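You operate a simulated robot arm through the tools that you are given. There is no shell and no other tool. Be economical: measure what you need, move in short steps, check, and stop when the job is done.

You are at the controls of a simulated robot arm. One attempt, no reset.

TASK
Move the teal vase onto the white saucer, wipe off the tea stain, stand the lavender in the vase.
Fine: use the cream cloth and put it back.

It is judged by the outcome, as a careful person would: the job done as asked, and still so three seconds after it is handed in. It fails if anything else is knocked over, pushed out of place, dropped, spilled or broken. Flat cloth is picked up by pressing the open fingertips on it (5 to 10 N) and closing them slowly along it; thin cloth reads only 2 to 8 mm in the jaws.

THE ROBOT
A 6-joint arm with a two-finger parallel gripper, fixed in place. Base frame: the origin is at the foot of the arm, x ahead of it, y to its left, z up; the work surface is at about z = 74.5. Readings come in cm, degrees, newtons and seconds.
With the tool pointing down near the work surface it reaches from about 26 to 68 cm from the base axis. Its first joint turns from -66.0 to 66.0 degrees. Payload 2.9 kg.
The tool frame sits at the grasp point between the pads (the TCP): z along the fingers, y along the line on which they close. The tips reach 3 cm beyond it. The gripper opens to 11 cm. The fingers are 2 cm wide and 1 cm thick; the gripper's body (4.8 by 11.2 cm) begins 5.5 cm behind the TCP.
Orientation is told as [roll, pitch, yaw] about the base's x, y, z axes, in that order, counted from this pose: with the fingers straight down and closing along the base's y, the tool's x points along the base's -x, its y along +y and its z along -z.

THE INTERFACE
- The arm moves only by the tool arm_command. Its argument "deltas" is one flat list of numbers, 6 for each row, row after row: the shift along the base's x, y, z in mm, then the turn, a rotation vector about the base's x, y, z in degrees. In form: [dx, dy, dz, ax, ay, az, dx, dy, dz, ax, ay, az, ...]. A call has 1 to 12 rows; each row is the pose to reach, as a shift and turn from the pose commanded when the call began. "grip" is the opening, from 0 (shut) to 1 (fully open), set as the call begins (left out, the last holds). A row lasts 0.2 s, in which the tool goes at most 5 cm and 8.6 degrees; a call with a longer step from one row to the next is refused whole, and so is a gripper value outside its range. Where a pose cannot be reached the arm comes as near as it can. A force on the tool above 40 N (or 10 N above the force at the start of the call, whichever is more), or a blocked arm, ends the call early, and 0.2 s more pass. The fingers move at their own pace (about 10.8 cm/s each) and stop on an object; they squeeze with about 22 N. The grip force told is the motor's: it shows also when the fingers shut on nothing. Time passes only in rows, and 0.2 s behind the last, so rows that repeat a pose let the fingers close. The reply holds the time, the measured pose of the TCP, the force on the tool along the base axes, the opening and the grip force, in the units named above and with some noise, and new pictures: "pictures" is both (left out), scene, wrist or none.
- Cameras (640 x 400 px; columns grow to the right, rows downward): "scene" is fixed at [6.41, 42.1, 139.09]; the picture's right is [-0.88, -0.47, 0.00], its down [-0.24, 0.46, -0.86] and it looks along [0.40, -0.76, -0.52] (base axes); focal length 326 px, centre (320, 200). "wrist" rides on the gripper at [7.2, 1.7, -10.3] in the tool frame; the picture's right is [-0.23, 0.97, 0.00], its down [-0.76, -0.18, -0.62] and it looks along [-0.61, -0.14, 0.78] (tool axes); focal length 222 px, centre (320, 200). There is no depth. A picture from a camera that has moved, and an enlarged one, comes with that camera's place and axes in the base frame and with its lens.
- enlarge(camera, box): a new picture of the part [left, top, right, bottom] of that camera's present view, enlarged. The clock stands still meanwhile.
- sign_off(): hands the job in; it is judged then, once.

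Work in short steps. Places have to be worked out from the pictures, the camera data and where the tool is seen: move nearer, look again, correct. Check each grasp and each placing, and mend what went wrong. You have 120 turns and 200 pictures in all, those below and enlarged ones among them. Open the gripper and draw the arm clear of the work before you hand the job in, unless the task says otherwise; then end with one line.

The tools are called after "Request:" as a command line: name --argument value ..., lists and objects as JSON in quotes. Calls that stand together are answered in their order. arm_command: Moves the arm, as the interface text tells. Its arguments: {"type":"object","properties":{"deltas":{"type":"array"},"grip":{"type":"number"},"pictures":{"type":"string","enum":["both","scene","wrist","none"]}},"required":["deltas"]} The other tools are called the same way: enlarge (camera, box) takes an enlarged picture of a part of a camera's view; sign_off () hands the job in.

At the start:

```text
time_s: 0.0
tcp_pos: [45.59, -8.53, 110.69]
tool_rot: [-0.1, 0.0, 0.0]
wrist_force: [-0.5, 0.2, -0.7]
finger_gap: 11.01
grasp_force: 0.1
```

scene: 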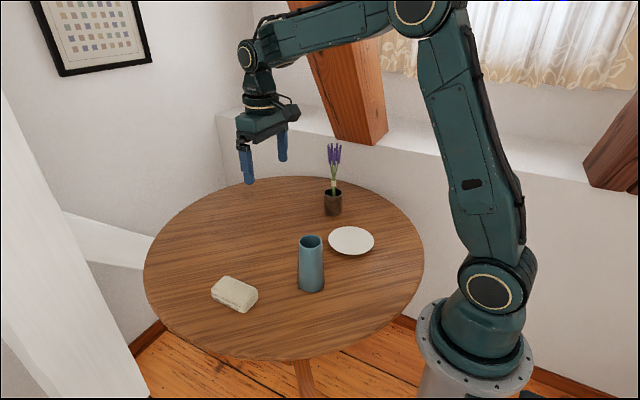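
wrist: 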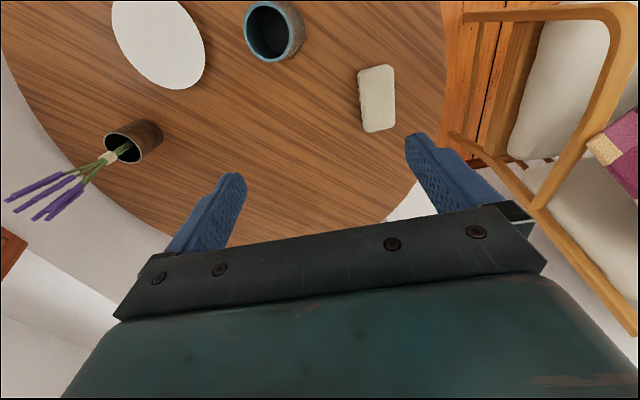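

I start by enlarging the scene to identify the objects and find the tea stain.

Request:
enlarge --camera "scene" --box '[140, 170, 300, 370]'

Request:
enlarge --camera "scene" --box '[270, 130, 430, 310]'

Request:
enlarge --camera "wrist" --box '[0, 0, 450, 260]'

```text
2.00 times, centred on (220, 270) of scene
camera zoom: at [6.41, 42.1, 139.09], right [-0.88, -0.47, 0.0], down [-0.24, 0.46, -0.86], along [0.4, -0.76, -0.52], focal length 653 px, centre (520, 60)
```

zoom: 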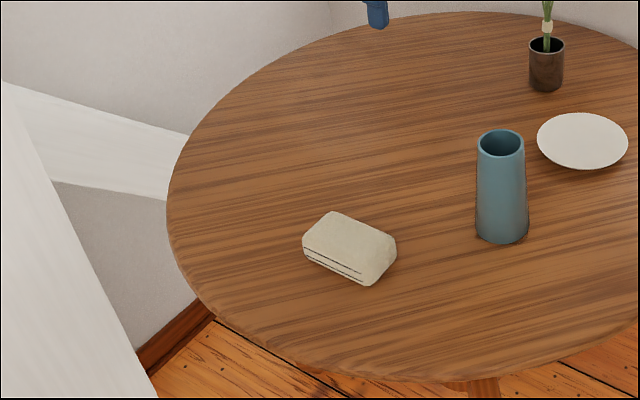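

```text
2.22 times, centred on (350, 220) of scene
camera zoom: at [6.41, 42.1, 139.09], right [-0.88, -0.47, 0.0], down [-0.24, 0.46, -0.86], along [0.4, -0.76, -0.52], focal length 725 px, centre (253, 156)
```

zoom: 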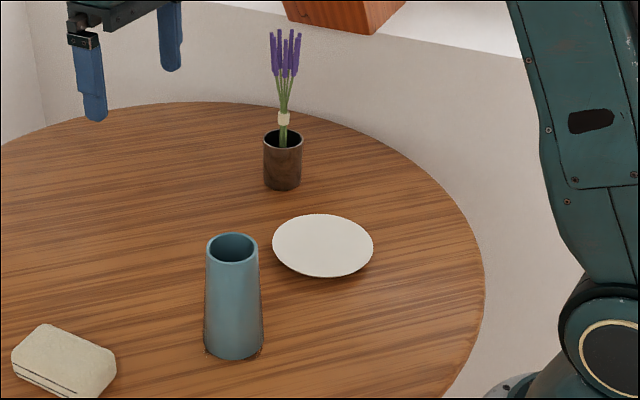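

```text
1.42 times, centred on (225, 130) of wrist
camera zoom: at [38.3, -6.88, 121.1], right [0.23, 0.97, 0.0], down [0.76, -0.18, 0.62], along [0.61, -0.14, -0.78], focal length 316 px, centre (455, 300)
```

zoom: 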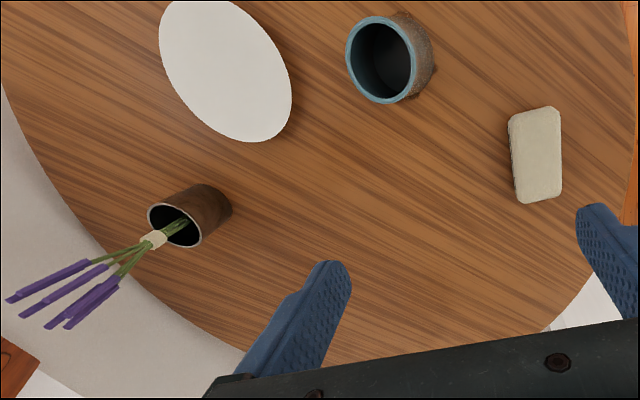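

The stain isn't visible yet; it may well be hidden under or beside the vase. I put the vase axis near (37.7, -12.3), its rim at z≈89.6, the saucer near (35, -33.6) and the cup near (48, -46.5). I move above the vase and look.

Request:
arm_command --deltas '[-40, -19, -30, 0, 0, 0, -79, -38, -60, 0, 0, 0, -79, -38, -110, 0, 0, 0]' --grip 1

```text
refused: row 1 steps farther than a row can; nothing moved
```

The first step was slightly too long (53 mm), so I split it finer.

Request:
arm_command --deltas '[-30, -15, -25, 0, 0, 0, -60, -28, -50, 0, 0, 0, -79, -38, -80, 0, 0, 0, -79, -38, -100, 0, 0, 0]' --grip 1

```text
time_s: 1.0
tcp_pos: [37.71, -12.35, 100.72]
tool_rot: [-0.1, -0.1, 0.0]
wrist_force: [-0.4, 0.6, 0.8]
finger_gap: 11.0
grasp_force: 0.1
camera wrist: at [30.27, -10.72, 111.0], right [0.23, 0.97, 0.0], down [0.76, -0.18, 0.62], along [0.61, -0.14, -0.78], focal length 222 px, centre (320, 200)
```

scene: 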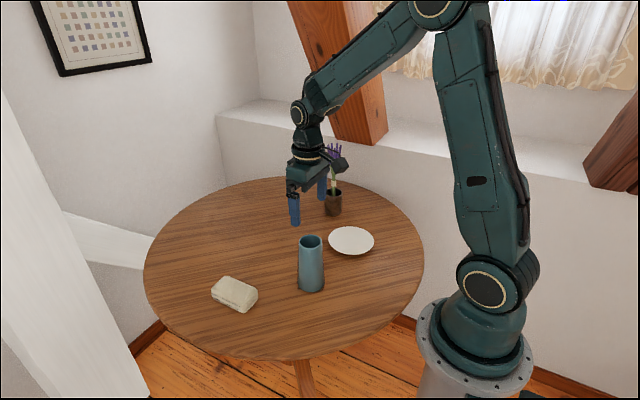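
wrist: 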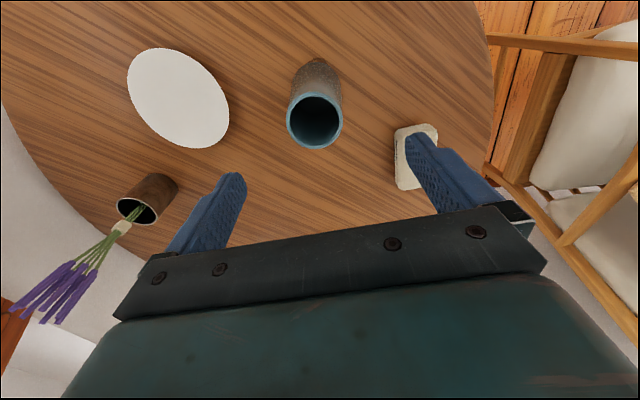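

The vase's arm-facing side looks brownish and speckled; I enlarge to see if that's the stain.

Request:
enlarge --camera "wrist" --box '[230, 30, 450, 200]'

Request:
enlarge --camera "scene" --box '[270, 220, 360, 310]'

```text
2.35 times, centred on (340, 115) of wrist
camera zoom: at [30.27, -10.72, 111.0], right [0.23, 0.97, 0.0], down [0.76, -0.18, 0.62], along [0.61, -0.14, -0.78], focal length 523 px, centre (273, 400)
```

zoom: 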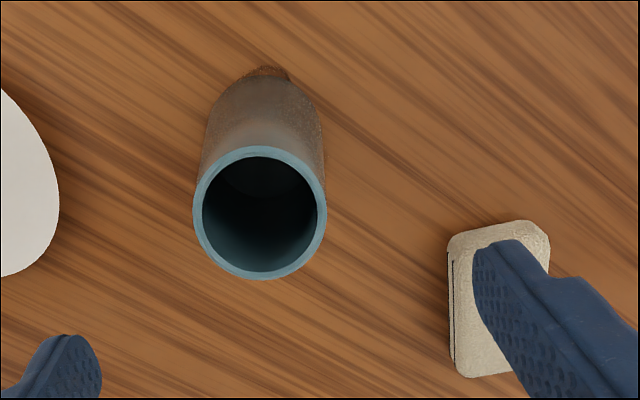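

```text
4.44 times, centred on (315, 265) of scene
camera zoom: at [6.41, 42.1, 139.09], right [-0.88, -0.47, 0.0], down [-0.24, 0.46, -0.86], along [0.4, -0.76, -0.52], focal length 1451 px, centre (342, -89)
```

zoom: 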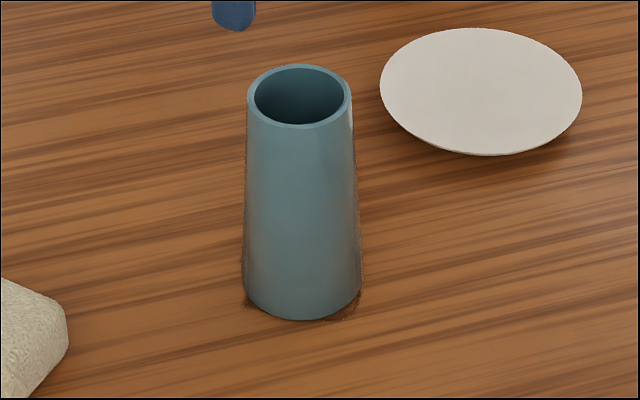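

The stain sits on the table around and under the vase's foot. So I descend over the vase to grasp near its rim (TCP z≈86).

Request:
arm_command --deltas '[-2, 0, -40, 0, 0, 0, -2, 0, -80, 0, 0, 0, -2, 0, -115, 0, 0, 0, -2, 0, -143, 0, 0, 0, -2, 0, -143, 0, 0, 0]' --grip 1

```text
time_s: 2.2
tcp_pos: [37.69, -12.27, 86.44]
tool_rot: [0.1, 0.0, 0.0]
wrist_force: [0.4, -0.4, -0.2]
finger_gap: 11.03
grasp_force: 0.1
camera wrist: at [30.26, -10.59, 96.89], right [0.23, 0.97, 0.0], down [0.76, -0.18, 0.62], along [0.61, -0.14, -0.78], focal length 222 px, centre (320, 200)
```

scene: 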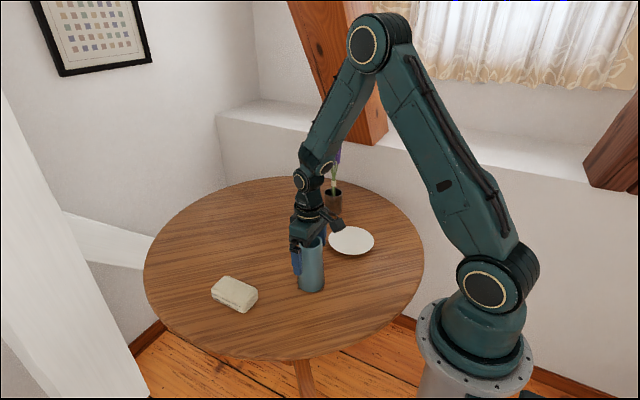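
wrist: 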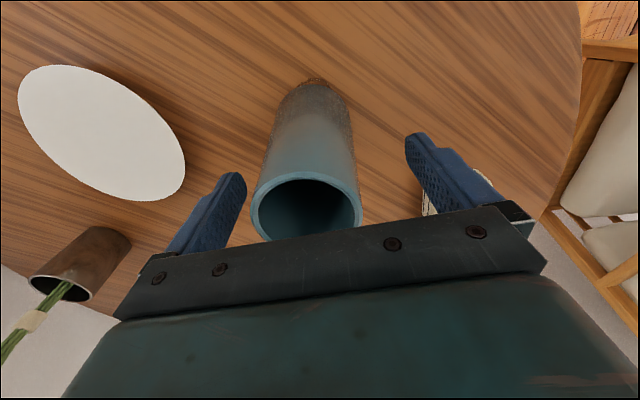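

The vase is between the fingers, centred near y=-12.7. I shift 4 mm and close.

Request:
arm_command --deltas '[-1, -4, -5, 0, 0, 0, -1, -4, -5, 0, 0, 0, -1, -4, -5, 0, 0, 0]' --grip 1 --pictures "none"

Request:
arm_command --deltas '[0, 0, 0, 0, 0, 0, 0, 0, 0, 0, 0, 0, 0, 0, 0, 0, 0, 0]' --grip 0.3

```text
time_s: 3.0
tcp_pos: [37.49, -12.7, 85.97]
tool_rot: [-0.1, 0.0, 0.1]
wrist_force: [0.1, 0.7, -0.2]
finger_gap: 11.02
grasp_force: 0.0
```

```text
time_s: 3.8
tcp_pos: [37.56, -12.61, 86.0]
tool_rot: [0.0, 0.0, 0.0]
wrist_force: [0.6, -1.5, 0.0]
finger_gap: 6.43
grasp_force: 22.1
camera wrist: at [30.19, -11.05, 96.36], right [0.23, 0.97, 0.0], down [0.76, -0.18, 0.62], along [0.61, -0.14, -0.78], focal length 222 px, centre (320, 200)
```

scene: 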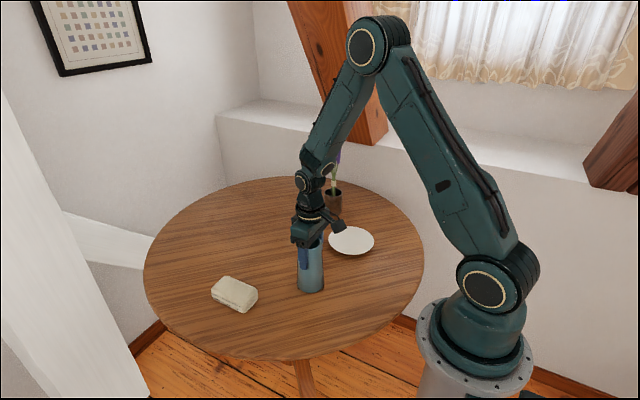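
wrist: 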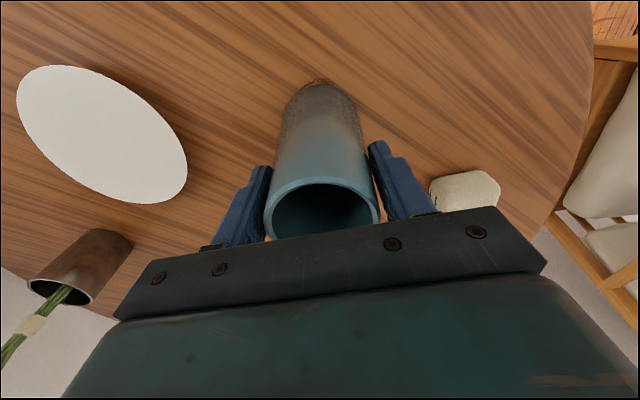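

Gripped (6.4 cm, 22 N). I lift 5 cm and check both the vase and the spot beneath.

Request:
arm_command --deltas '[0, 0, 10, 0, 0, 0, 0, 0, 30, 0, 0, 0, 0, 0, 50, 0, 0, 0, 0, 0, 50, 0, 0, 0]'

```text
time_s: 4.8
tcp_pos: [37.53, -12.66, 91.1]
tool_rot: [0.0, 0.0, 0.1]
wrist_force: [-0.1, 0.2, -4.1]
finger_gap: 6.41
grasp_force: 22.2
camera wrist: at [30.12, -11.08, 101.41], right [0.23, 0.97, 0.0], down [0.76, -0.18, 0.62], along [0.61, -0.14, -0.78], focal length 222 px, centre (320, 200)
```

scene: 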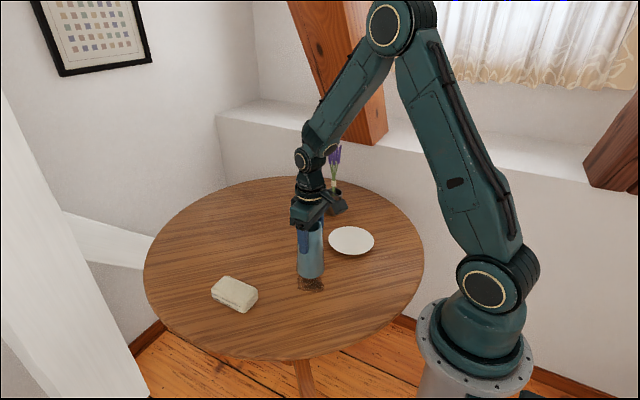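
wrist: 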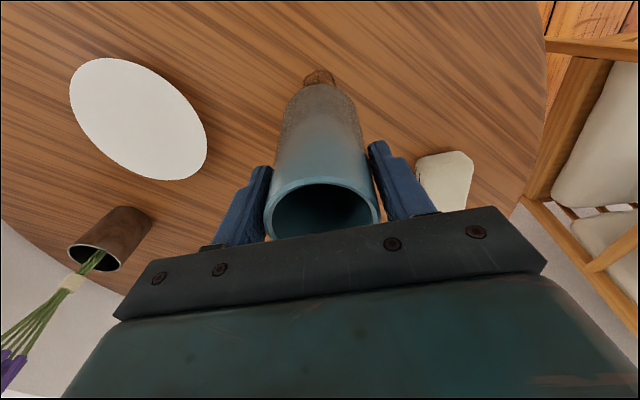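

The stain is revealed where the vase stood. I carry the vase over to the saucer.

Request:
arm_command --deltas '[-2, -15, 5, 0, 0, 0, -5, -45, 5, 0, 0, 0, -9, -80, 5, 0, 0, 0, -13, -115, 5, 0, 0, 0, -17, -150, 5, 0, 0, 0, -20, -180, 5, 0, 0, 0, -23, -200, 5, 0, 0, 0, -23, -208, 5, 0, 0, 0, -23, -208, 5, 0, 0, 0]'

```text
time_s: 6.8
tcp_pos: [35.16, -33.55, 91.38]
tool_rot: [0.0, 0.0, 0.0]
wrist_force: [1.1, 0.1, -4.6]
finger_gap: 6.37
grasp_force: 21.9
camera wrist: at [27.75, -31.88, 101.79], right [0.23, 0.97, 0.0], down [0.76, -0.18, 0.62], along [0.61, -0.14, -0.78], focal length 222 px, centre (320, 200)
```

scene: 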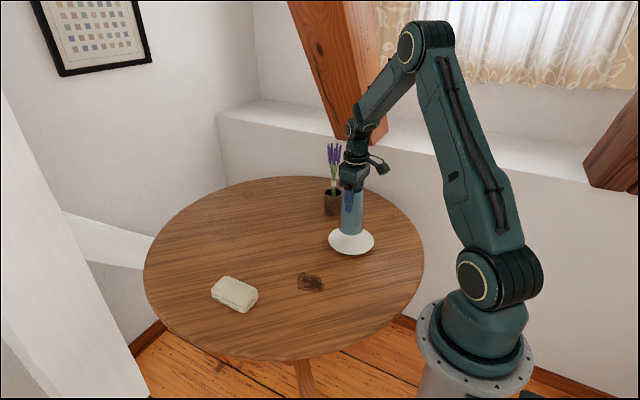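
wrist: 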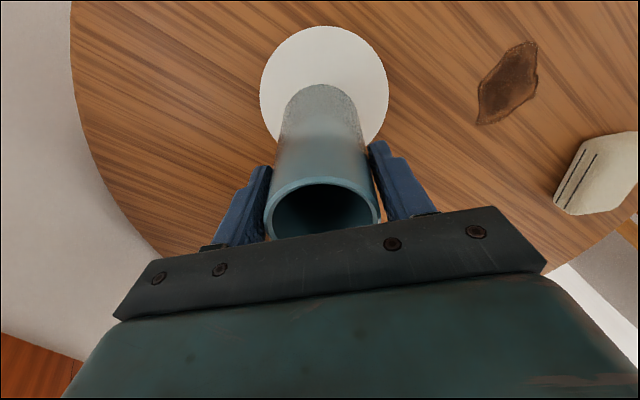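

Fitting the saucer's rim gives centre (35.0, -33.2), radius 7. I shift 4 mm and lower most of the way.

Request:
arm_command --deltas '[-1, 4, 0, 0, 0, 0, -1, 4, -12, 0, 0, 0, -1, 4, -24, 0, 0, 0, -1, 4, -34, 0, 0, 0, -1, 4, -39, 0, 0, 0, -1, 4, -39, 0, 0, 0]'

```text
time_s: 8.2
tcp_pos: [35.07, -33.15, 87.59]
tool_rot: [0.0, 0.0, 0.1]
wrist_force: [-0.8, 1.5, 2.0]
finger_gap: 6.4
grasp_force: 21.6
camera wrist: at [27.65, -31.49, 97.97], right [0.23, 0.97, 0.0], down [0.76, -0.18, 0.62], along [0.61, -0.14, -0.78], focal length 222 px, centre (320, 200)
```

scene: 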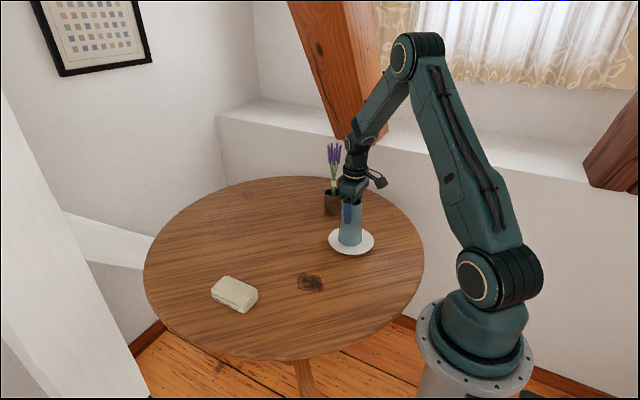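
wrist: 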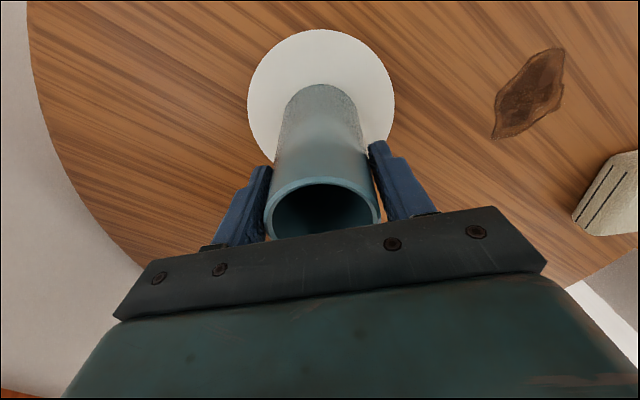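

The force flipped from -4.6 to +2 N: contact with the saucer. I press 1 mm more to confirm it is seated.

Request:
arm_command --deltas '[0, 0, -1, 0, 0, 0, 0, 0, -1, 0, 0, 0]' --pictures "none"

Request:
enlarge --camera "scene" --box '[310, 180, 400, 270]'

```text
time_s: 8.8
tcp_pos: [34.97, -33.2, 87.55]
tool_rot: [-0.1, 0.0, 0.0]
wrist_force: [-4.3, 1.8, 14.7]
finger_gap: 6.42
grasp_force: 22.2
```

```text
4.44 times, centred on (355, 225) of scene
camera zoom: at [6.38, 42.12, 139.09], right [-0.88, -0.47, 0.0], down [-0.24, 0.46, -0.86], along [0.4, -0.76, -0.52], focal length 1451 px, centre (164, 89)
```

zoom: 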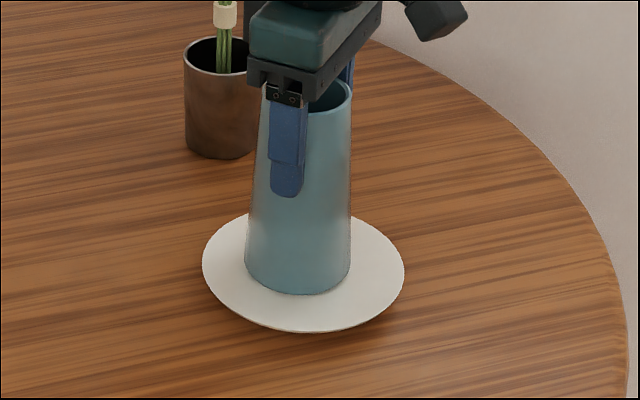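

Seated and well centred. I relieve the press, open, and lift straight up.

Request:
arm_command --deltas '[0, 0, 1, 0, 0, 0, 0, 0, 1, 0, 0, 0]' --pictures "none"

Request:
arm_command --deltas '[0, 0, 0, 0, 0, 0, 0, 0, 0, 0, 0, 0, 0, 0, 0, 0, 0, 0, 0, 0, 20, 0, 0, 0, 0, 0, 60, 0, 0, 0, 0, 0, 100, 0, 0, 0]' --grip 1

```text
time_s: 9.4
tcp_pos: [35.03, -33.08, 87.65]
tool_rot: [-0.1, -0.2, 0.0]
wrist_force: [-1.8, -1.6, 7.7]
finger_gap: 6.4
grasp_force: 22.4
```

```text
time_s: 10.8
tcp_pos: [34.84, -33.19, 97.56]
tool_rot: [0.0, 0.0, 0.0]
wrist_force: [-0.8, 0.3, -0.2]
finger_gap: 10.98
grasp_force: 0.1
camera wrist: at [27.55, -31.52, 107.99], right [0.23, 0.97, 0.0], down [0.76, -0.18, 0.62], along [0.61, -0.14, -0.78], focal length 222 px, centre (320, 200)
```

scene: 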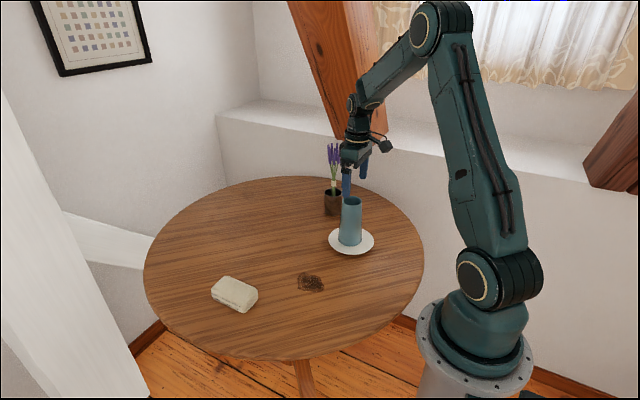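
wrist: 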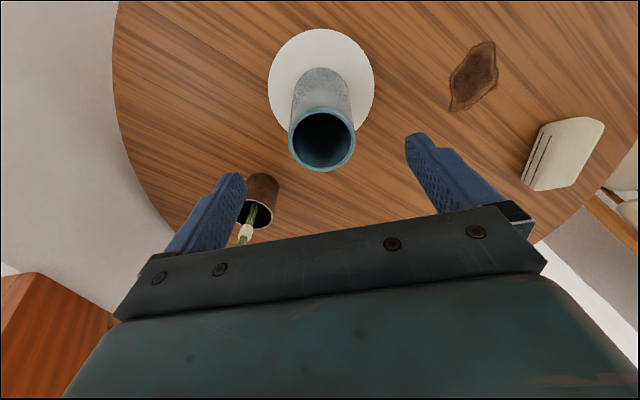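

The vase stands on the saucer. Now I move to above the cloth, looking at it and the stain on the way.

Request:
arm_command --deltas '[0, 0, 30, 0, 0, 0, 15, 40, 40, 0, 0, 0, 33, 80, 40, 0, 0, 0, 51, 120, 40, 0, 0, 0, 69, 160, 40, 0, 0, 0, 87, 200, 40, 0, 0, 0, 105, 240, 40, 0, 0, 0, 123, 280, 40, 0, 0, 0, 140, 312, 40, 0, 0, 0, 152, 332, 30, 0, 0, 0, 152, 332, 10, 0, 0, 0]' --grip 1

```text
time_s: 13.2
tcp_pos: [50.42, 0.36, 98.43]
tool_rot: [0.0, 0.0, 0.0]
wrist_force: [-0.1, -0.2, -0.3]
finger_gap: 10.98
grasp_force: 0.2
camera wrist: at [42.95, 1.97, 108.75], right [0.23, 0.97, 0.0], down [0.76, -0.18, 0.62], along [0.61, -0.14, -0.78], focal length 222 px, centre (320, 200)
```

scene: 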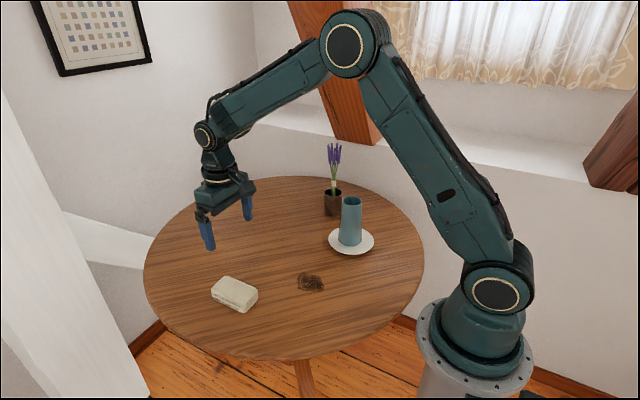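
wrist: 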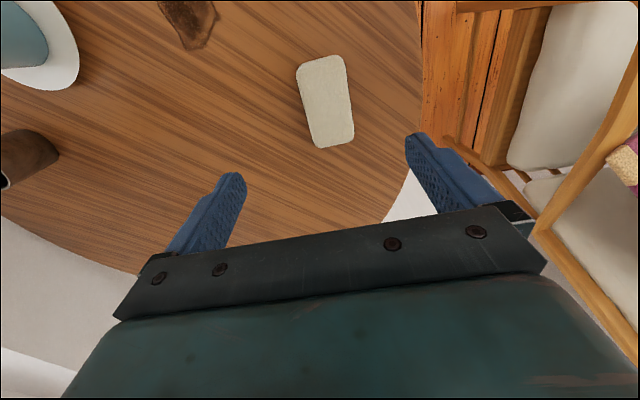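

The cloth is a folded pad about 10.7×6 cm, long side along x, centred near (51.9, 1.1). I descend with the fingers straddling its width.

Request:
arm_command --deltas '[15, 7, -40, 0, 0, 0, 15, 7, -85, 0, 0, 0, 15, 7, -130, 0, 0, 0, 15, 7, -155, 0, 0, 0, 15, 7, -155, 0, 0, 0]' --grip 1

```text
time_s: 14.4
tcp_pos: [51.56, 0.87, 83.08]
tool_rot: [0.1, 0.0, 0.0]
wrist_force: [-0.7, -0.4, -0.6]
finger_gap: 10.99
grasp_force: 0.0
camera wrist: at [44.2, 2.5, 93.35], right [0.23, 0.97, 0.0], down [0.76, -0.18, 0.62], along [0.61, -0.14, -0.78], focal length 222 px, centre (320, 200)
```

scene: 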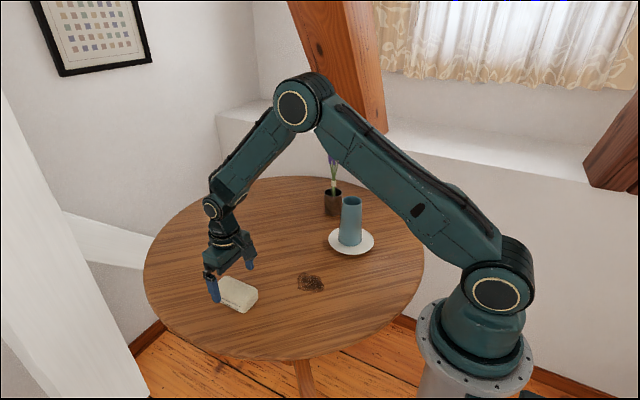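
wrist: 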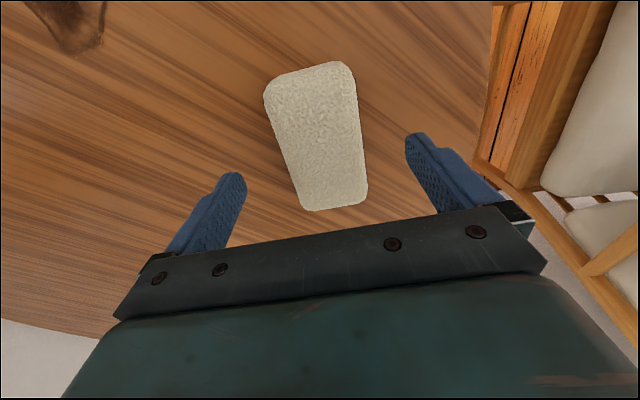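

Cloth centre confirmed at about (51.9, 0.95). I descend so the tips end about 5 mm above the table.

Request:
arm_command --deltas '[3, 0, -20, 0, 0, 0, 3, 0, -38, 0, 0, 0, 3, 0, -48, 0, 0, 0, 3, 0, -48, 0, 0, 0]' --grip 1

Request:
arm_command --deltas '[0, 0, 0, 0, 0, 0, 0, 0, 0, 0, 0, 0, 0, 0, 0, 0, 0, 0, 0, 0, 0, 0, 0, 0]' --grip 0.2

```text
time_s: 15.4
tcp_pos: [51.97, 0.91, 78.1]
tool_rot: [0.0, 0.0, 0.1]
wrist_force: [-0.6, -0.7, 0.0]
finger_gap: 11.0
grasp_force: 0.2
camera wrist: at [44.69, 2.55, 88.54], right [0.23, 0.97, 0.0], down [0.76, -0.18, 0.62], along [0.61, -0.14, -0.78], focal length 222 px, centre (320, 200)
```

scene: 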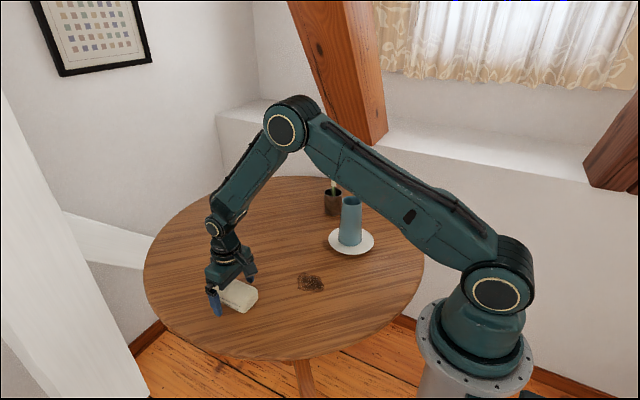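
wrist: 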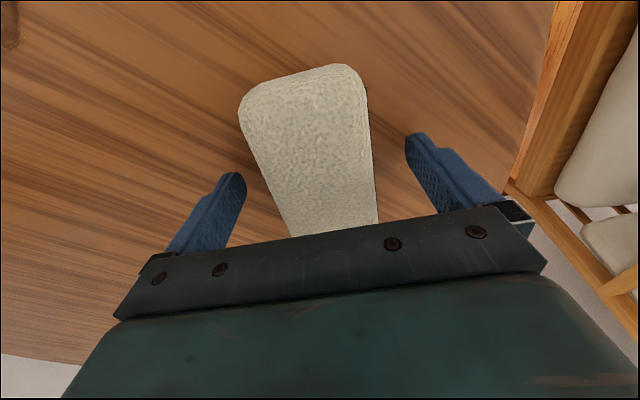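

```text
time_s: 16.4
tcp_pos: [52.08, 0.86, 78.17]
tool_rot: [0.0, 0.0, 0.0]
wrist_force: [0.5, 0.5, -0.1]
finger_gap: 6.18
grasp_force: 21.1
camera wrist: at [44.68, 2.55, 88.55], right [0.23, 0.97, 0.0], down [0.76, -0.18, 0.62], along [0.61, -0.14, -0.78], focal length 222 px, centre (320, 200)
```

scene: 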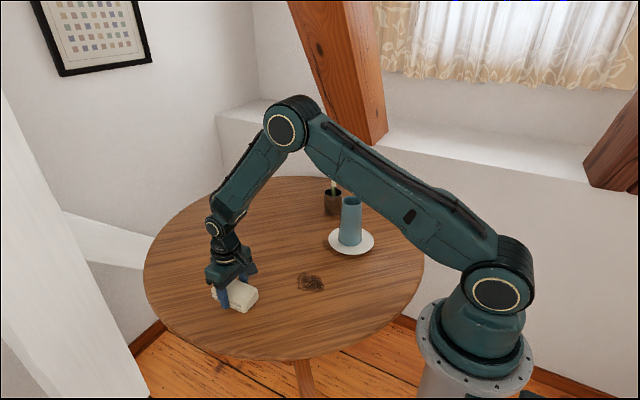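
wrist: 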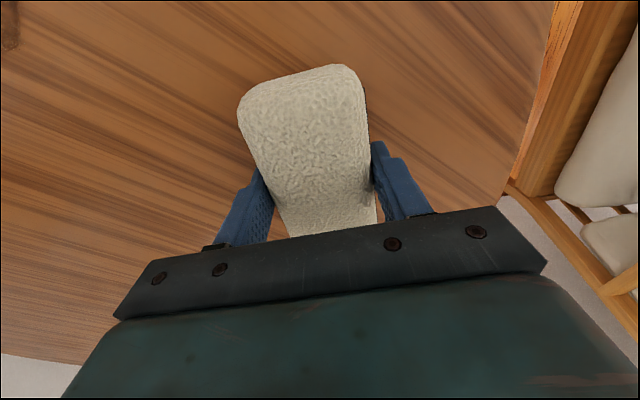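

The cloth is held (6.2 cm). Its home is TCP (52.0, 0.9, 78.15), yaw 0. I lift and carry it to just left of the stain, which spans about x 34–42, y -15.5…-9.7.

Request:
arm_command --deltas '[0, 0, 15, 0, 0, 0, 0, 0, 45, 0, 0, 0, -35, -20, 55, 0, 0, 0, -70, -45, 55, 0, 0, 0, -105, -65, 55, 0, 0, 0, -140, -84, 55, 0, 0, 0, -140, -84, 30, 0, 0, 0, -140, -84, 12, 0, 0, 0, -140, -84, 12, 0, 0, 0]'

```text
time_s: 18.4
tcp_pos: [37.96, -7.47, 79.56]
tool_rot: [0.0, 0.0, -0.1]
wrist_force: [0.7, -0.2, -0.2]
finger_gap: 6.16
grasp_force: 22.4
camera wrist: at [30.59, -5.89, 89.87], right [0.23, 0.97, 0.0], down [0.76, -0.18, 0.62], along [0.61, -0.14, -0.78], focal length 222 px, centre (320, 200)
```

scene: 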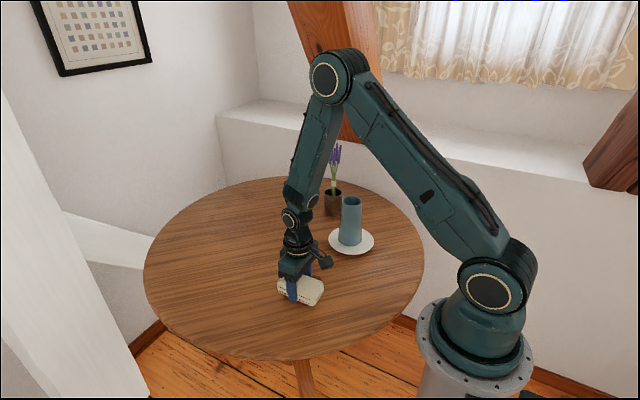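
wrist: 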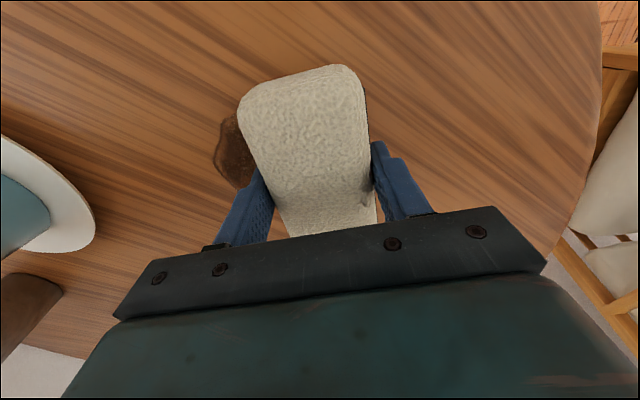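

Cloth came along whole and the stain sits just to its right. I lower to contact gently, reading the force.

Request:
arm_command --deltas '[0, 0, -6, 0, 0, 0, 0, 0, -12, 0, 0, 0, 0, 0, -15, 0, 0, 0, 0, 0, -15, 0, 0, 0]' --pictures "none"

```text
time_s: 19.4
tcp_pos: [38.1, -7.6, 78.13]
tool_rot: [0.0, -0.1, 0.0]
wrist_force: [-5.5, 3.6, 25.4]
finger_gap: 6.19
grasp_force: 22.1
```

That's 25 N, more than needed; I ease off 0.8 mm and make the wiping strokes across the stain.

Request:
arm_command --deltas '[0, 0, 0.8, 0, 0, 0, 0, -15, 0.8, 0, 0, 0, 0, -35, 0.8, 0, 0, 0, 0, -55, 0.8, 0, 0, 0, 0, -75, 0.8, 0, 0, 0, 0, -95, 0.8, 0, 0, 0, 0, -95, 0.8, 0, 0, 0]'

```text
time_s: 21.0
tcp_pos: [38.05, -17.04, 77.95]
tool_rot: [0.1, -0.1, 0.1]
wrist_force: [0.9, 10.8, 26.4]
finger_gap: 6.14
grasp_force: 21.8
camera wrist: at [30.69, -15.44, 88.38], right [0.23, 0.97, 0.0], down [0.76, -0.18, 0.62], along [0.61, -0.14, -0.78], focal length 222 px, centre (320, 200)
```

scene: 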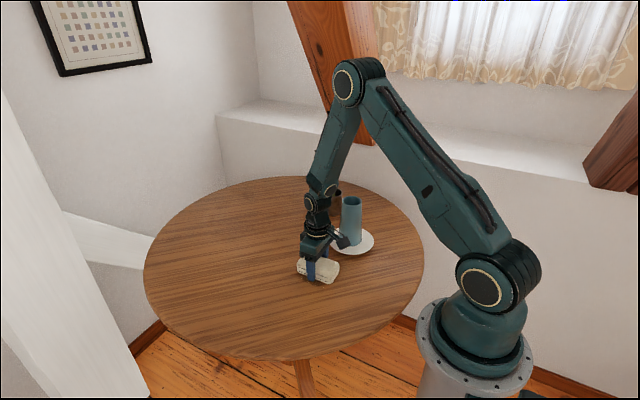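
wrist: 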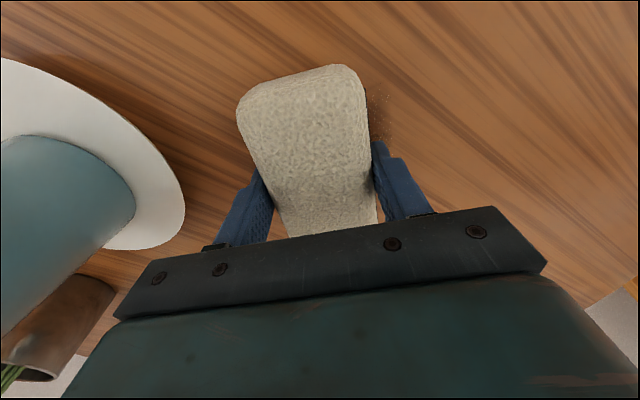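

Stroke worked; only faint specks remain. I wipe back and forth with small x offsets.

Request:
arm_command --deltas '[-15, 10, 0, 0, 0, 0, -15, 35, 0, 0, 0, 0, -15, 60, 0, 0, 0, 0, -15, 90, 0, 0, 0, 0, 0, 95, 0, 0, 0, 0, 15, 90, 0, 0, 0, 0, 15, 65, 0, 0, 0, 0, 15, 40, 0, 0, 0, 0, 15, 15, 0, 0, 0, 0, 0, 0, 0, 0, 0, 0]' --pictures "none"

Request:
arm_command --deltas '[0, 25, 0, 0, 0, 0, 0, 50, 0, 0, 0, 0, 0, 75, 0, 0, 0, 0, 0, 100, 0, 0, 0, 0, 0, 125, 0, 0, 0, 0, 0, 125, 30, 0, 0, 0, 0, 125, 50, 0, 0, 0, 0, 125, 50, 0, 0, 0]'

```text
time_s: 23.2
tcp_pos: [38.26, -17.14, 78.05]
tool_rot: [0.0, 0.1, 0.0]
wrist_force: [0.3, 0.6, -0.2]
finger_gap: 6.18
grasp_force: 21.8
```

```text
time_s: 25.0
tcp_pos: [37.96, -4.71, 82.87]
tool_rot: [0.1, 0.0, -0.1]
wrist_force: [0.0, 0.2, -1.2]
finger_gap: 6.18
grasp_force: 21.8
camera wrist: at [30.62, -3.02, 93.31], right [0.23, 0.97, 0.0], down [0.76, -0.18, 0.62], along [0.61, -0.14, -0.78], focal length 222 px, centre (320, 200)
```

scene: 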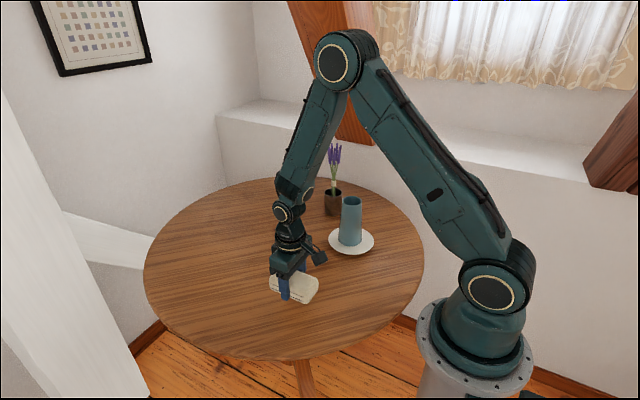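
wrist: 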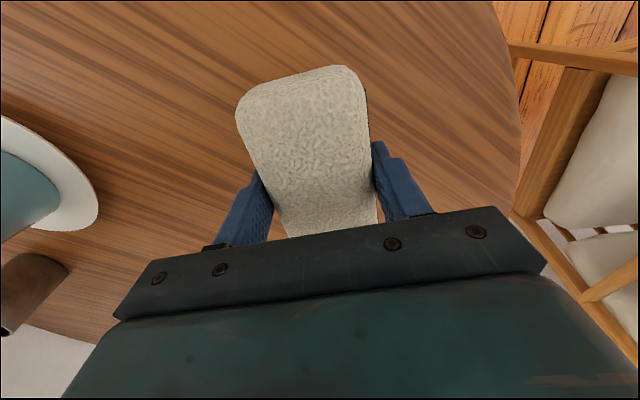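

The stain looks gone in the wrist view; I check enlarged with the area more visible.

Request:
enlarge --camera "scene" --box '[260, 230, 380, 320]'

Request:
enlarge --camera "wrist" --box '[90, 50, 280, 260]'

```text
4.44 times, centred on (320, 275) of scene
camera zoom: at [6.41, 42.1, 139.09], right [-0.88, -0.47, 0.0], down [-0.24, 0.46, -0.86], along [0.4, -0.76, -0.52], focal length 1451 px, centre (320, -133)
```

zoom: 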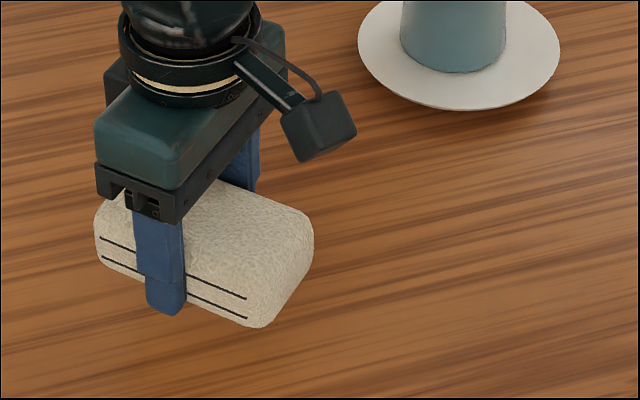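

```text
1.90 times, centred on (185, 155) of wrist
camera zoom: at [30.62, -3.02, 93.31], right [0.23, 0.97, 0.0], down [0.76, -0.18, 0.62], along [0.61, -0.14, -0.78], focal length 423 px, centre (577, 286)
```

zoom: 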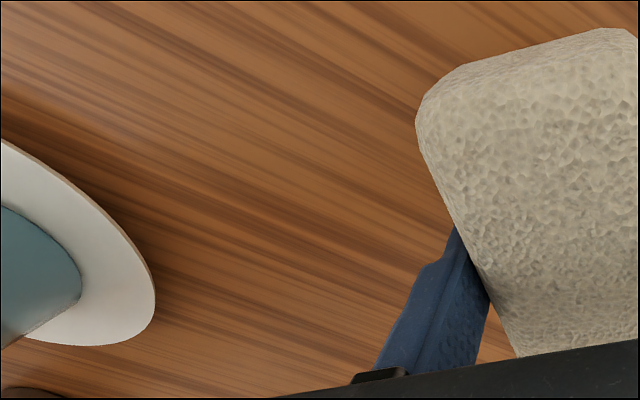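

No trace left in the visible part. I carry the cloth back over its home spot, where I can check the wiped area too.

Request:
arm_command --deltas '[35, 14, 10, 0, 0, 0, 70, 28, 10, 0, 0, 0, 105, 42, 10, 0, 0, 0, 135, 54, 5, 0, 0, 0, 140, 56, -20, 0, 0, 0, 140, 56, -35, 0, 0, 0, 140, 56, -35, 0, 0, 0]'

Request:
enlarge --camera "scene" --box '[200, 210, 380, 330]'

```text
time_s: 26.6
tcp_pos: [51.99, 1.1, 79.46]
tool_rot: [0.0, 0.0, 0.0]
wrist_force: [0.2, 0.7, -0.9]
finger_gap: 6.12
grasp_force: 21.9
camera wrist: at [44.66, 2.63, 89.86], right [0.23, 0.97, 0.0], down [0.76, -0.18, 0.62], along [0.61, -0.14, -0.78], focal length 222 px, centre (320, 200)
```

scene: 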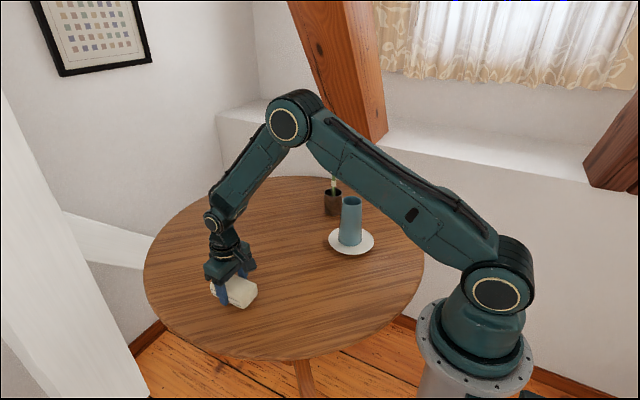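
wrist: 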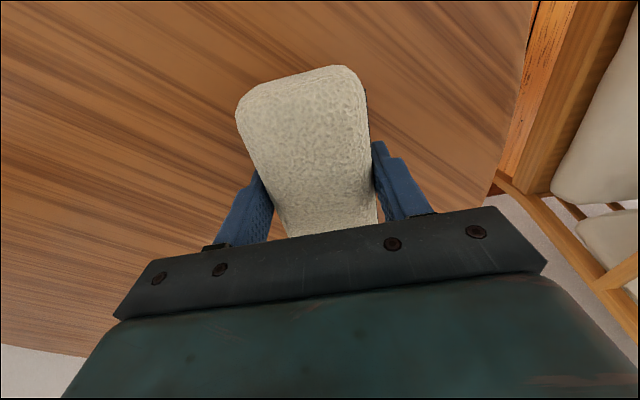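

```text
3.33 times, centred on (290, 270) of scene
camera zoom: at [6.41, 42.1, 139.09], right [-0.88, -0.47, 0.0], down [-0.24, 0.46, -0.86], along [0.4, -0.76, -0.52], focal length 1088 px, centre (420, -33)
```

zoom: 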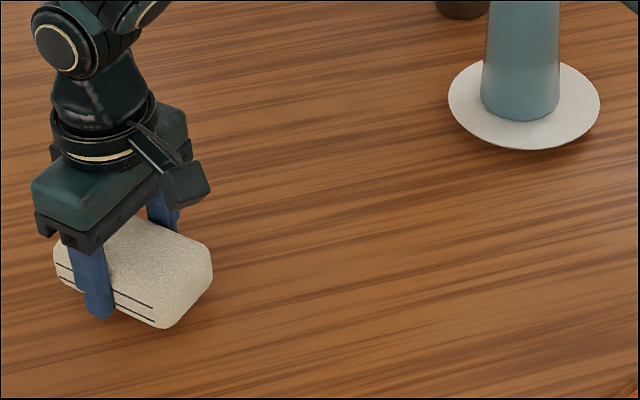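

The table is clean. I lower the cloth onto its home spot.

Request:
arm_command --deltas '[0, -1.5, -6, 0, 0, 0, 0, -1.5, -10, 0, 0, 0, 0, -1.5, -10, 0, 0, 0]' --pictures "none"

```text
time_s: 27.4
tcp_pos: [52.11, 0.75, 78.45]
tool_rot: [0.1, 0.0, -0.1]
wrist_force: [1.1, 0.2, 0.3]
finger_gap: 6.16
grasp_force: 21.9
```

Request:
arm_command --deltas '[0, 0, -2, 0, 0, 0, 0, 0, -3, 0, 0, 0, 0, 0, -3, 0, 0, 0]' --pictures "none"

```text
time_s: 28.2
tcp_pos: [51.98, 0.86, 78.3]
tool_rot: [0.0, 0.0, -0.1]
wrist_force: [-0.8, -0.7, -1.3]
finger_gap: 6.16
grasp_force: 22.4
```

Still no contact force; the cloth rode up slightly in the jaws. I lower a bit more.

Request:
arm_command --deltas '[0, 0, -2, 0, 0, 0, 0, 0, -2, 0, 0, 0]' --pictures "none"

```text
time_s: 28.8
tcp_pos: [52.02, 0.77, 77.89]
tool_rot: [-0.1, 0.0, -0.1]
wrist_force: [-0.6, 0.8, -1.3]
finger_gap: 6.16
grasp_force: 22.1
```

Request:
arm_command --deltas '[0, 0, -1, 0, 0, 0, 0, 0, -1.5, 0, 0, 0, 0, 0, -1.5, 0, 0, 0]' --pictures "none"

```text
time_s: 29.6
tcp_pos: [52.13, 0.66, 77.95]
tool_rot: [0.0, 0.1, 0.0]
wrist_force: [-6.8, -0.8, 14.8]
finger_gap: 6.17
grasp_force: 21.8
```

Contact (15 N): the cloth is on the table. I ease up 1 mm, open, and rise.

Request:
arm_command --deltas '[0, 0, 1, 0, 0, 0, 0, 0, 1, 0, 0, 0]' --pictures "none"

Request:
arm_command --deltas '[0, 0, 0, 0, 0, 0, 0, 0, 0, 0, 0, 0, 0, 0, 0, 0, 0, 0, 0, 0, 15, 0, 0, 0, 0, 0, 50, 0, 0, 0, 0, 0, 95, 0, 0, 0, 0, 0, 140, 0, 0, 0, 0, 0, 185, 0, 0, 0, 0, 0, 230, 0, 0, 0]' --grip 1

```text
time_s: 30.2
tcp_pos: [52.21, 0.9, 77.94]
tool_rot: [0.0, -0.2, 0.1]
wrist_force: [-1.6, 0.3, -0.7]
finger_gap: 6.17
grasp_force: 22.5
```

```text
time_s: 32.2
tcp_pos: [52.07, 0.91, 101.1]
tool_rot: [0.0, 0.0, 0.2]
wrist_force: [0.2, 0.2, -1.0]
finger_gap: 11.01
grasp_force: 0.1
camera wrist: at [44.52, 2.51, 111.5], right [0.23, 0.97, 0.0], down [0.76, -0.18, 0.62], along [0.61, -0.14, -0.78], focal length 222 px, centre (320, 200)
```

scene: 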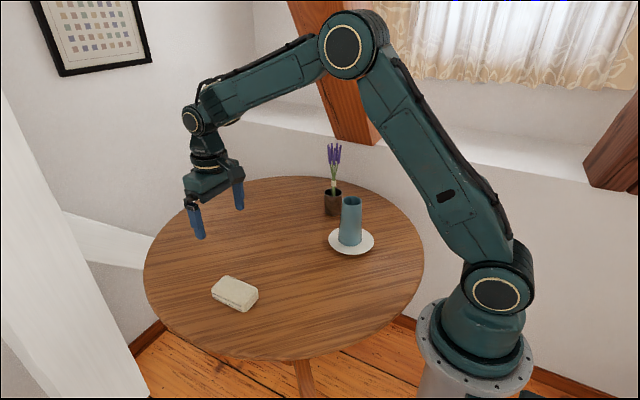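
wrist: 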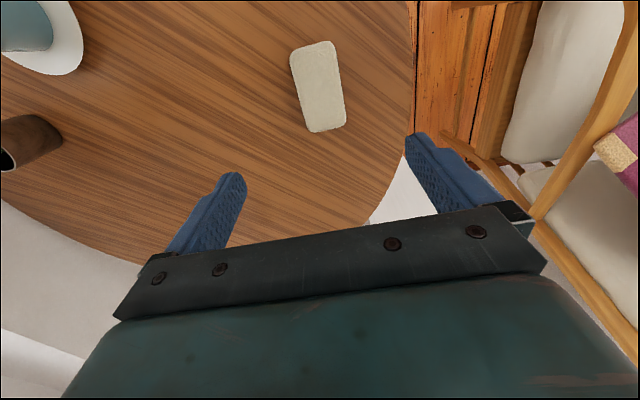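

The cloth sits where it was and the stain is gone. Now I study the lavender and vase.

Request:
enlarge --camera "scene" --box '[300, 135, 390, 265]'

```text
3.08 times, centred on (345, 200) of scene
camera zoom: at [6.41, 42.1, 139.09], right [-0.88, -0.47, 0.0], down [-0.24, 0.46, -0.86], along [0.4, -0.76, -0.52], focal length 1004 px, centre (243, 200)
```

zoom: 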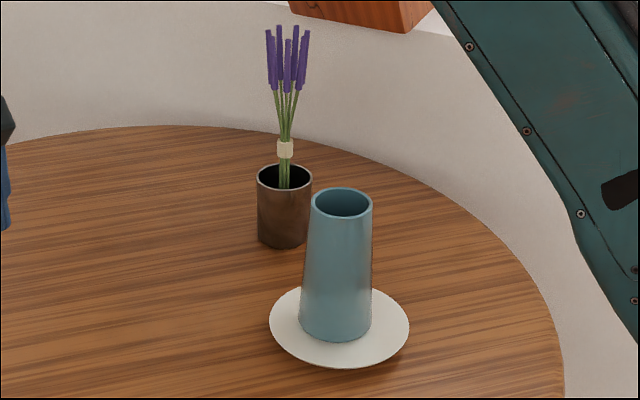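

Cup is at about (48.3, -47.5), rim z≈82; stems above the tie around z≈90, flowers from 93. The vase blocks a straight radial approach, so I'll come horizontally from the +y side (tool azimuth -75°). First I move to a safe spot and yaw.

Request:
arm_command --deltas '[-7, -15, 10, 0, 0, -8.33, -14, -38, 20, 0, 0, -16.67, -22, -61, 30, 0, 0, -25, -30, -85, 40, 0, 0, -33.33, -38, -110, 50, 0, 0, -46.5, -46, -135, 60, 0, 0, -50, -54, -160, 70, 0, 0, -58.33, -62, -185, 70, 0, 0, -66.67, -70, -200, 70, 0, 0, -75]' --grip 1

```text
refused: row 5 steps farther than a row can; nothing moved
```

A typo in row 5 (46.5 instead of 41.67); corrected.

Request:
arm_command --deltas '[-7, -15, 10, 0, 0, -8.33, -14, -38, 20, 0, 0, -16.67, -22, -61, 30, 0, 0, -25, -30, -85, 40, 0, 0, -33.33, -38, -110, 50, 0, 0, -41.67, -46, -135, 60, 0, 0, -50, -54, -160, 70, 0, 0, -58.33, -62, -185, 70, 0, 0, -66.67, -70, -200, 70, 0, 0, -75, -70, -200, 70, 0, 0, -75]' --grip 1

```text
time_s: 34.4
tcp_pos: [45.15, -19.28, 108.16]
tool_rot: [-0.1, 0.1, -75.2]
wrist_force: [0.0, -0.2, -0.1]
finger_gap: 11.0
grasp_force: 0.0
camera wrist: at [44.63, -11.88, 118.4], right [1.0, 0.03, 0.0], down [0.02, -0.78, 0.62], along [0.02, -0.62, -0.78], focal length 222 px, centre (320, 200)
```

scene: 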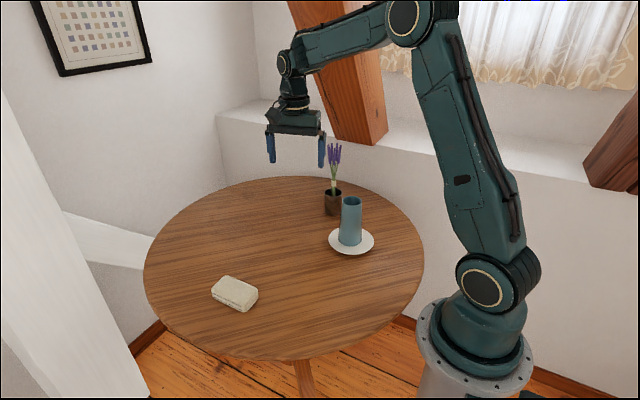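
wrist: 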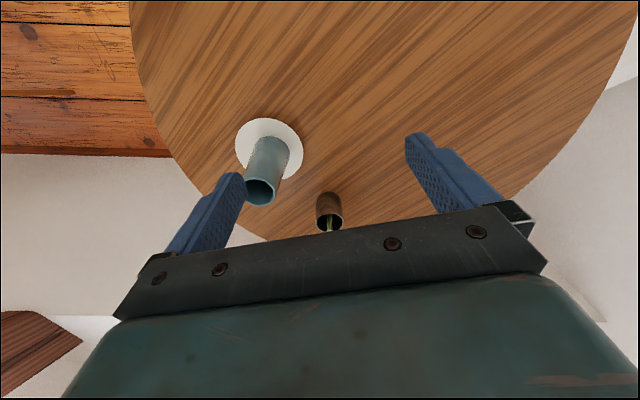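

Cup confirmed near (48, -47). Now I tilt the tool 80° toward horizontal in place.

Request:
arm_command --deltas '[0, 0, 0, -7.73, -2.07, 0, 0, 0, 0, -15.45, -4.14, 0, 0, 0, 0, -23.18, -6.21, 0, 0, 0, 0, -30.9, -8.28, 0, 0, 0, 0, -38.63, -10.35, 0, 0, 0, 0, -46.36, -12.42, 0, 0, 0, 0, -54.08, -14.49, 0, 0, 0, 0, -61.8, -16.56, 0, 0, 0, 0, -69.53, -18.63, 0, 0, 0, 0, -77.26, -20.7, 0, 0, 0, 0, -77.26, -20.7, 0]' --grip 0.6

```text
time_s: 36.8
tcp_pos: [45.02, -19.17, 107.98]
tool_rot: [0.0, -80.1, -75.0]
wrist_force: [-0.2, 0.5, 0.7]
finger_gap: 6.59
grasp_force: 0.1
camera wrist: at [43.63, -7.74, 102.64], right [0.95, 0.21, 0.22], down [-0.3, 0.42, 0.86], along [0.09, -0.88, 0.46], focal length 222 px, centre (320, 200)
```

scene: 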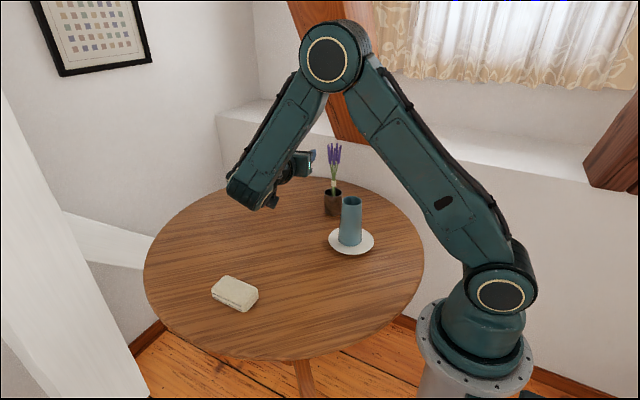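
wrist: 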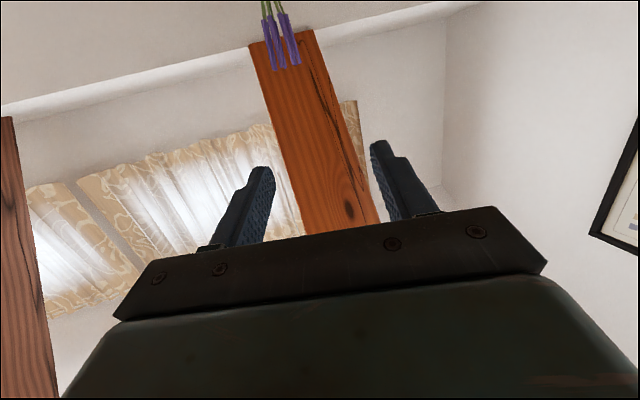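

Pose reachable. To keep the hand wider of the vase I yaw a further 18° and start moving toward y -30, still high.

Request:
arm_command --deltas '[10, -10, 0, 0, 0, -6, 20, -20, 0, 0, 0, -12, 30, -30, 0, 0, 0, -18, 36, -70, -20, 0, 0, -18, 36, -110, -40, 0, 0, -18, 36, -150, -60, 0, 0, -18, 36, -150, -60, 0, 0, -18]' --grip 0.6

```text
time_s: 38.4
tcp_pos: [48.67, -34.31, 101.98]
tool_rot: [0.0, -80.0, -93.0]
wrist_force: [0.4, 0.0, 0.1]
finger_gap: 6.6
grasp_force: 0.0
out of reach, approached as far as the arm can: row 3
camera wrist: at [50.78, -23.02, 96.63], right [0.97, -0.09, 0.22], down [-0.15, 0.49, 0.86], along [-0.19, -0.87, 0.46], focal length 222 px, centre (320, 200)
```

scene: 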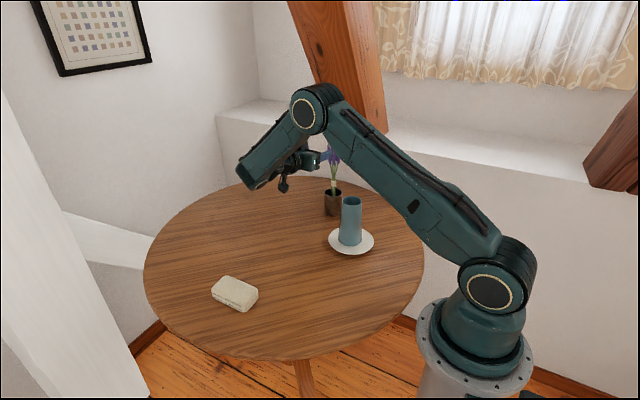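
wrist: 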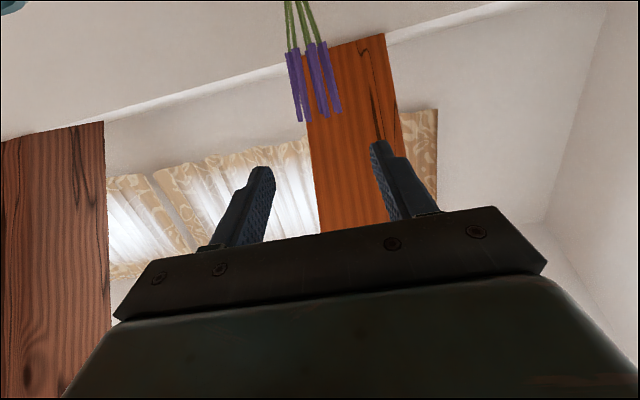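

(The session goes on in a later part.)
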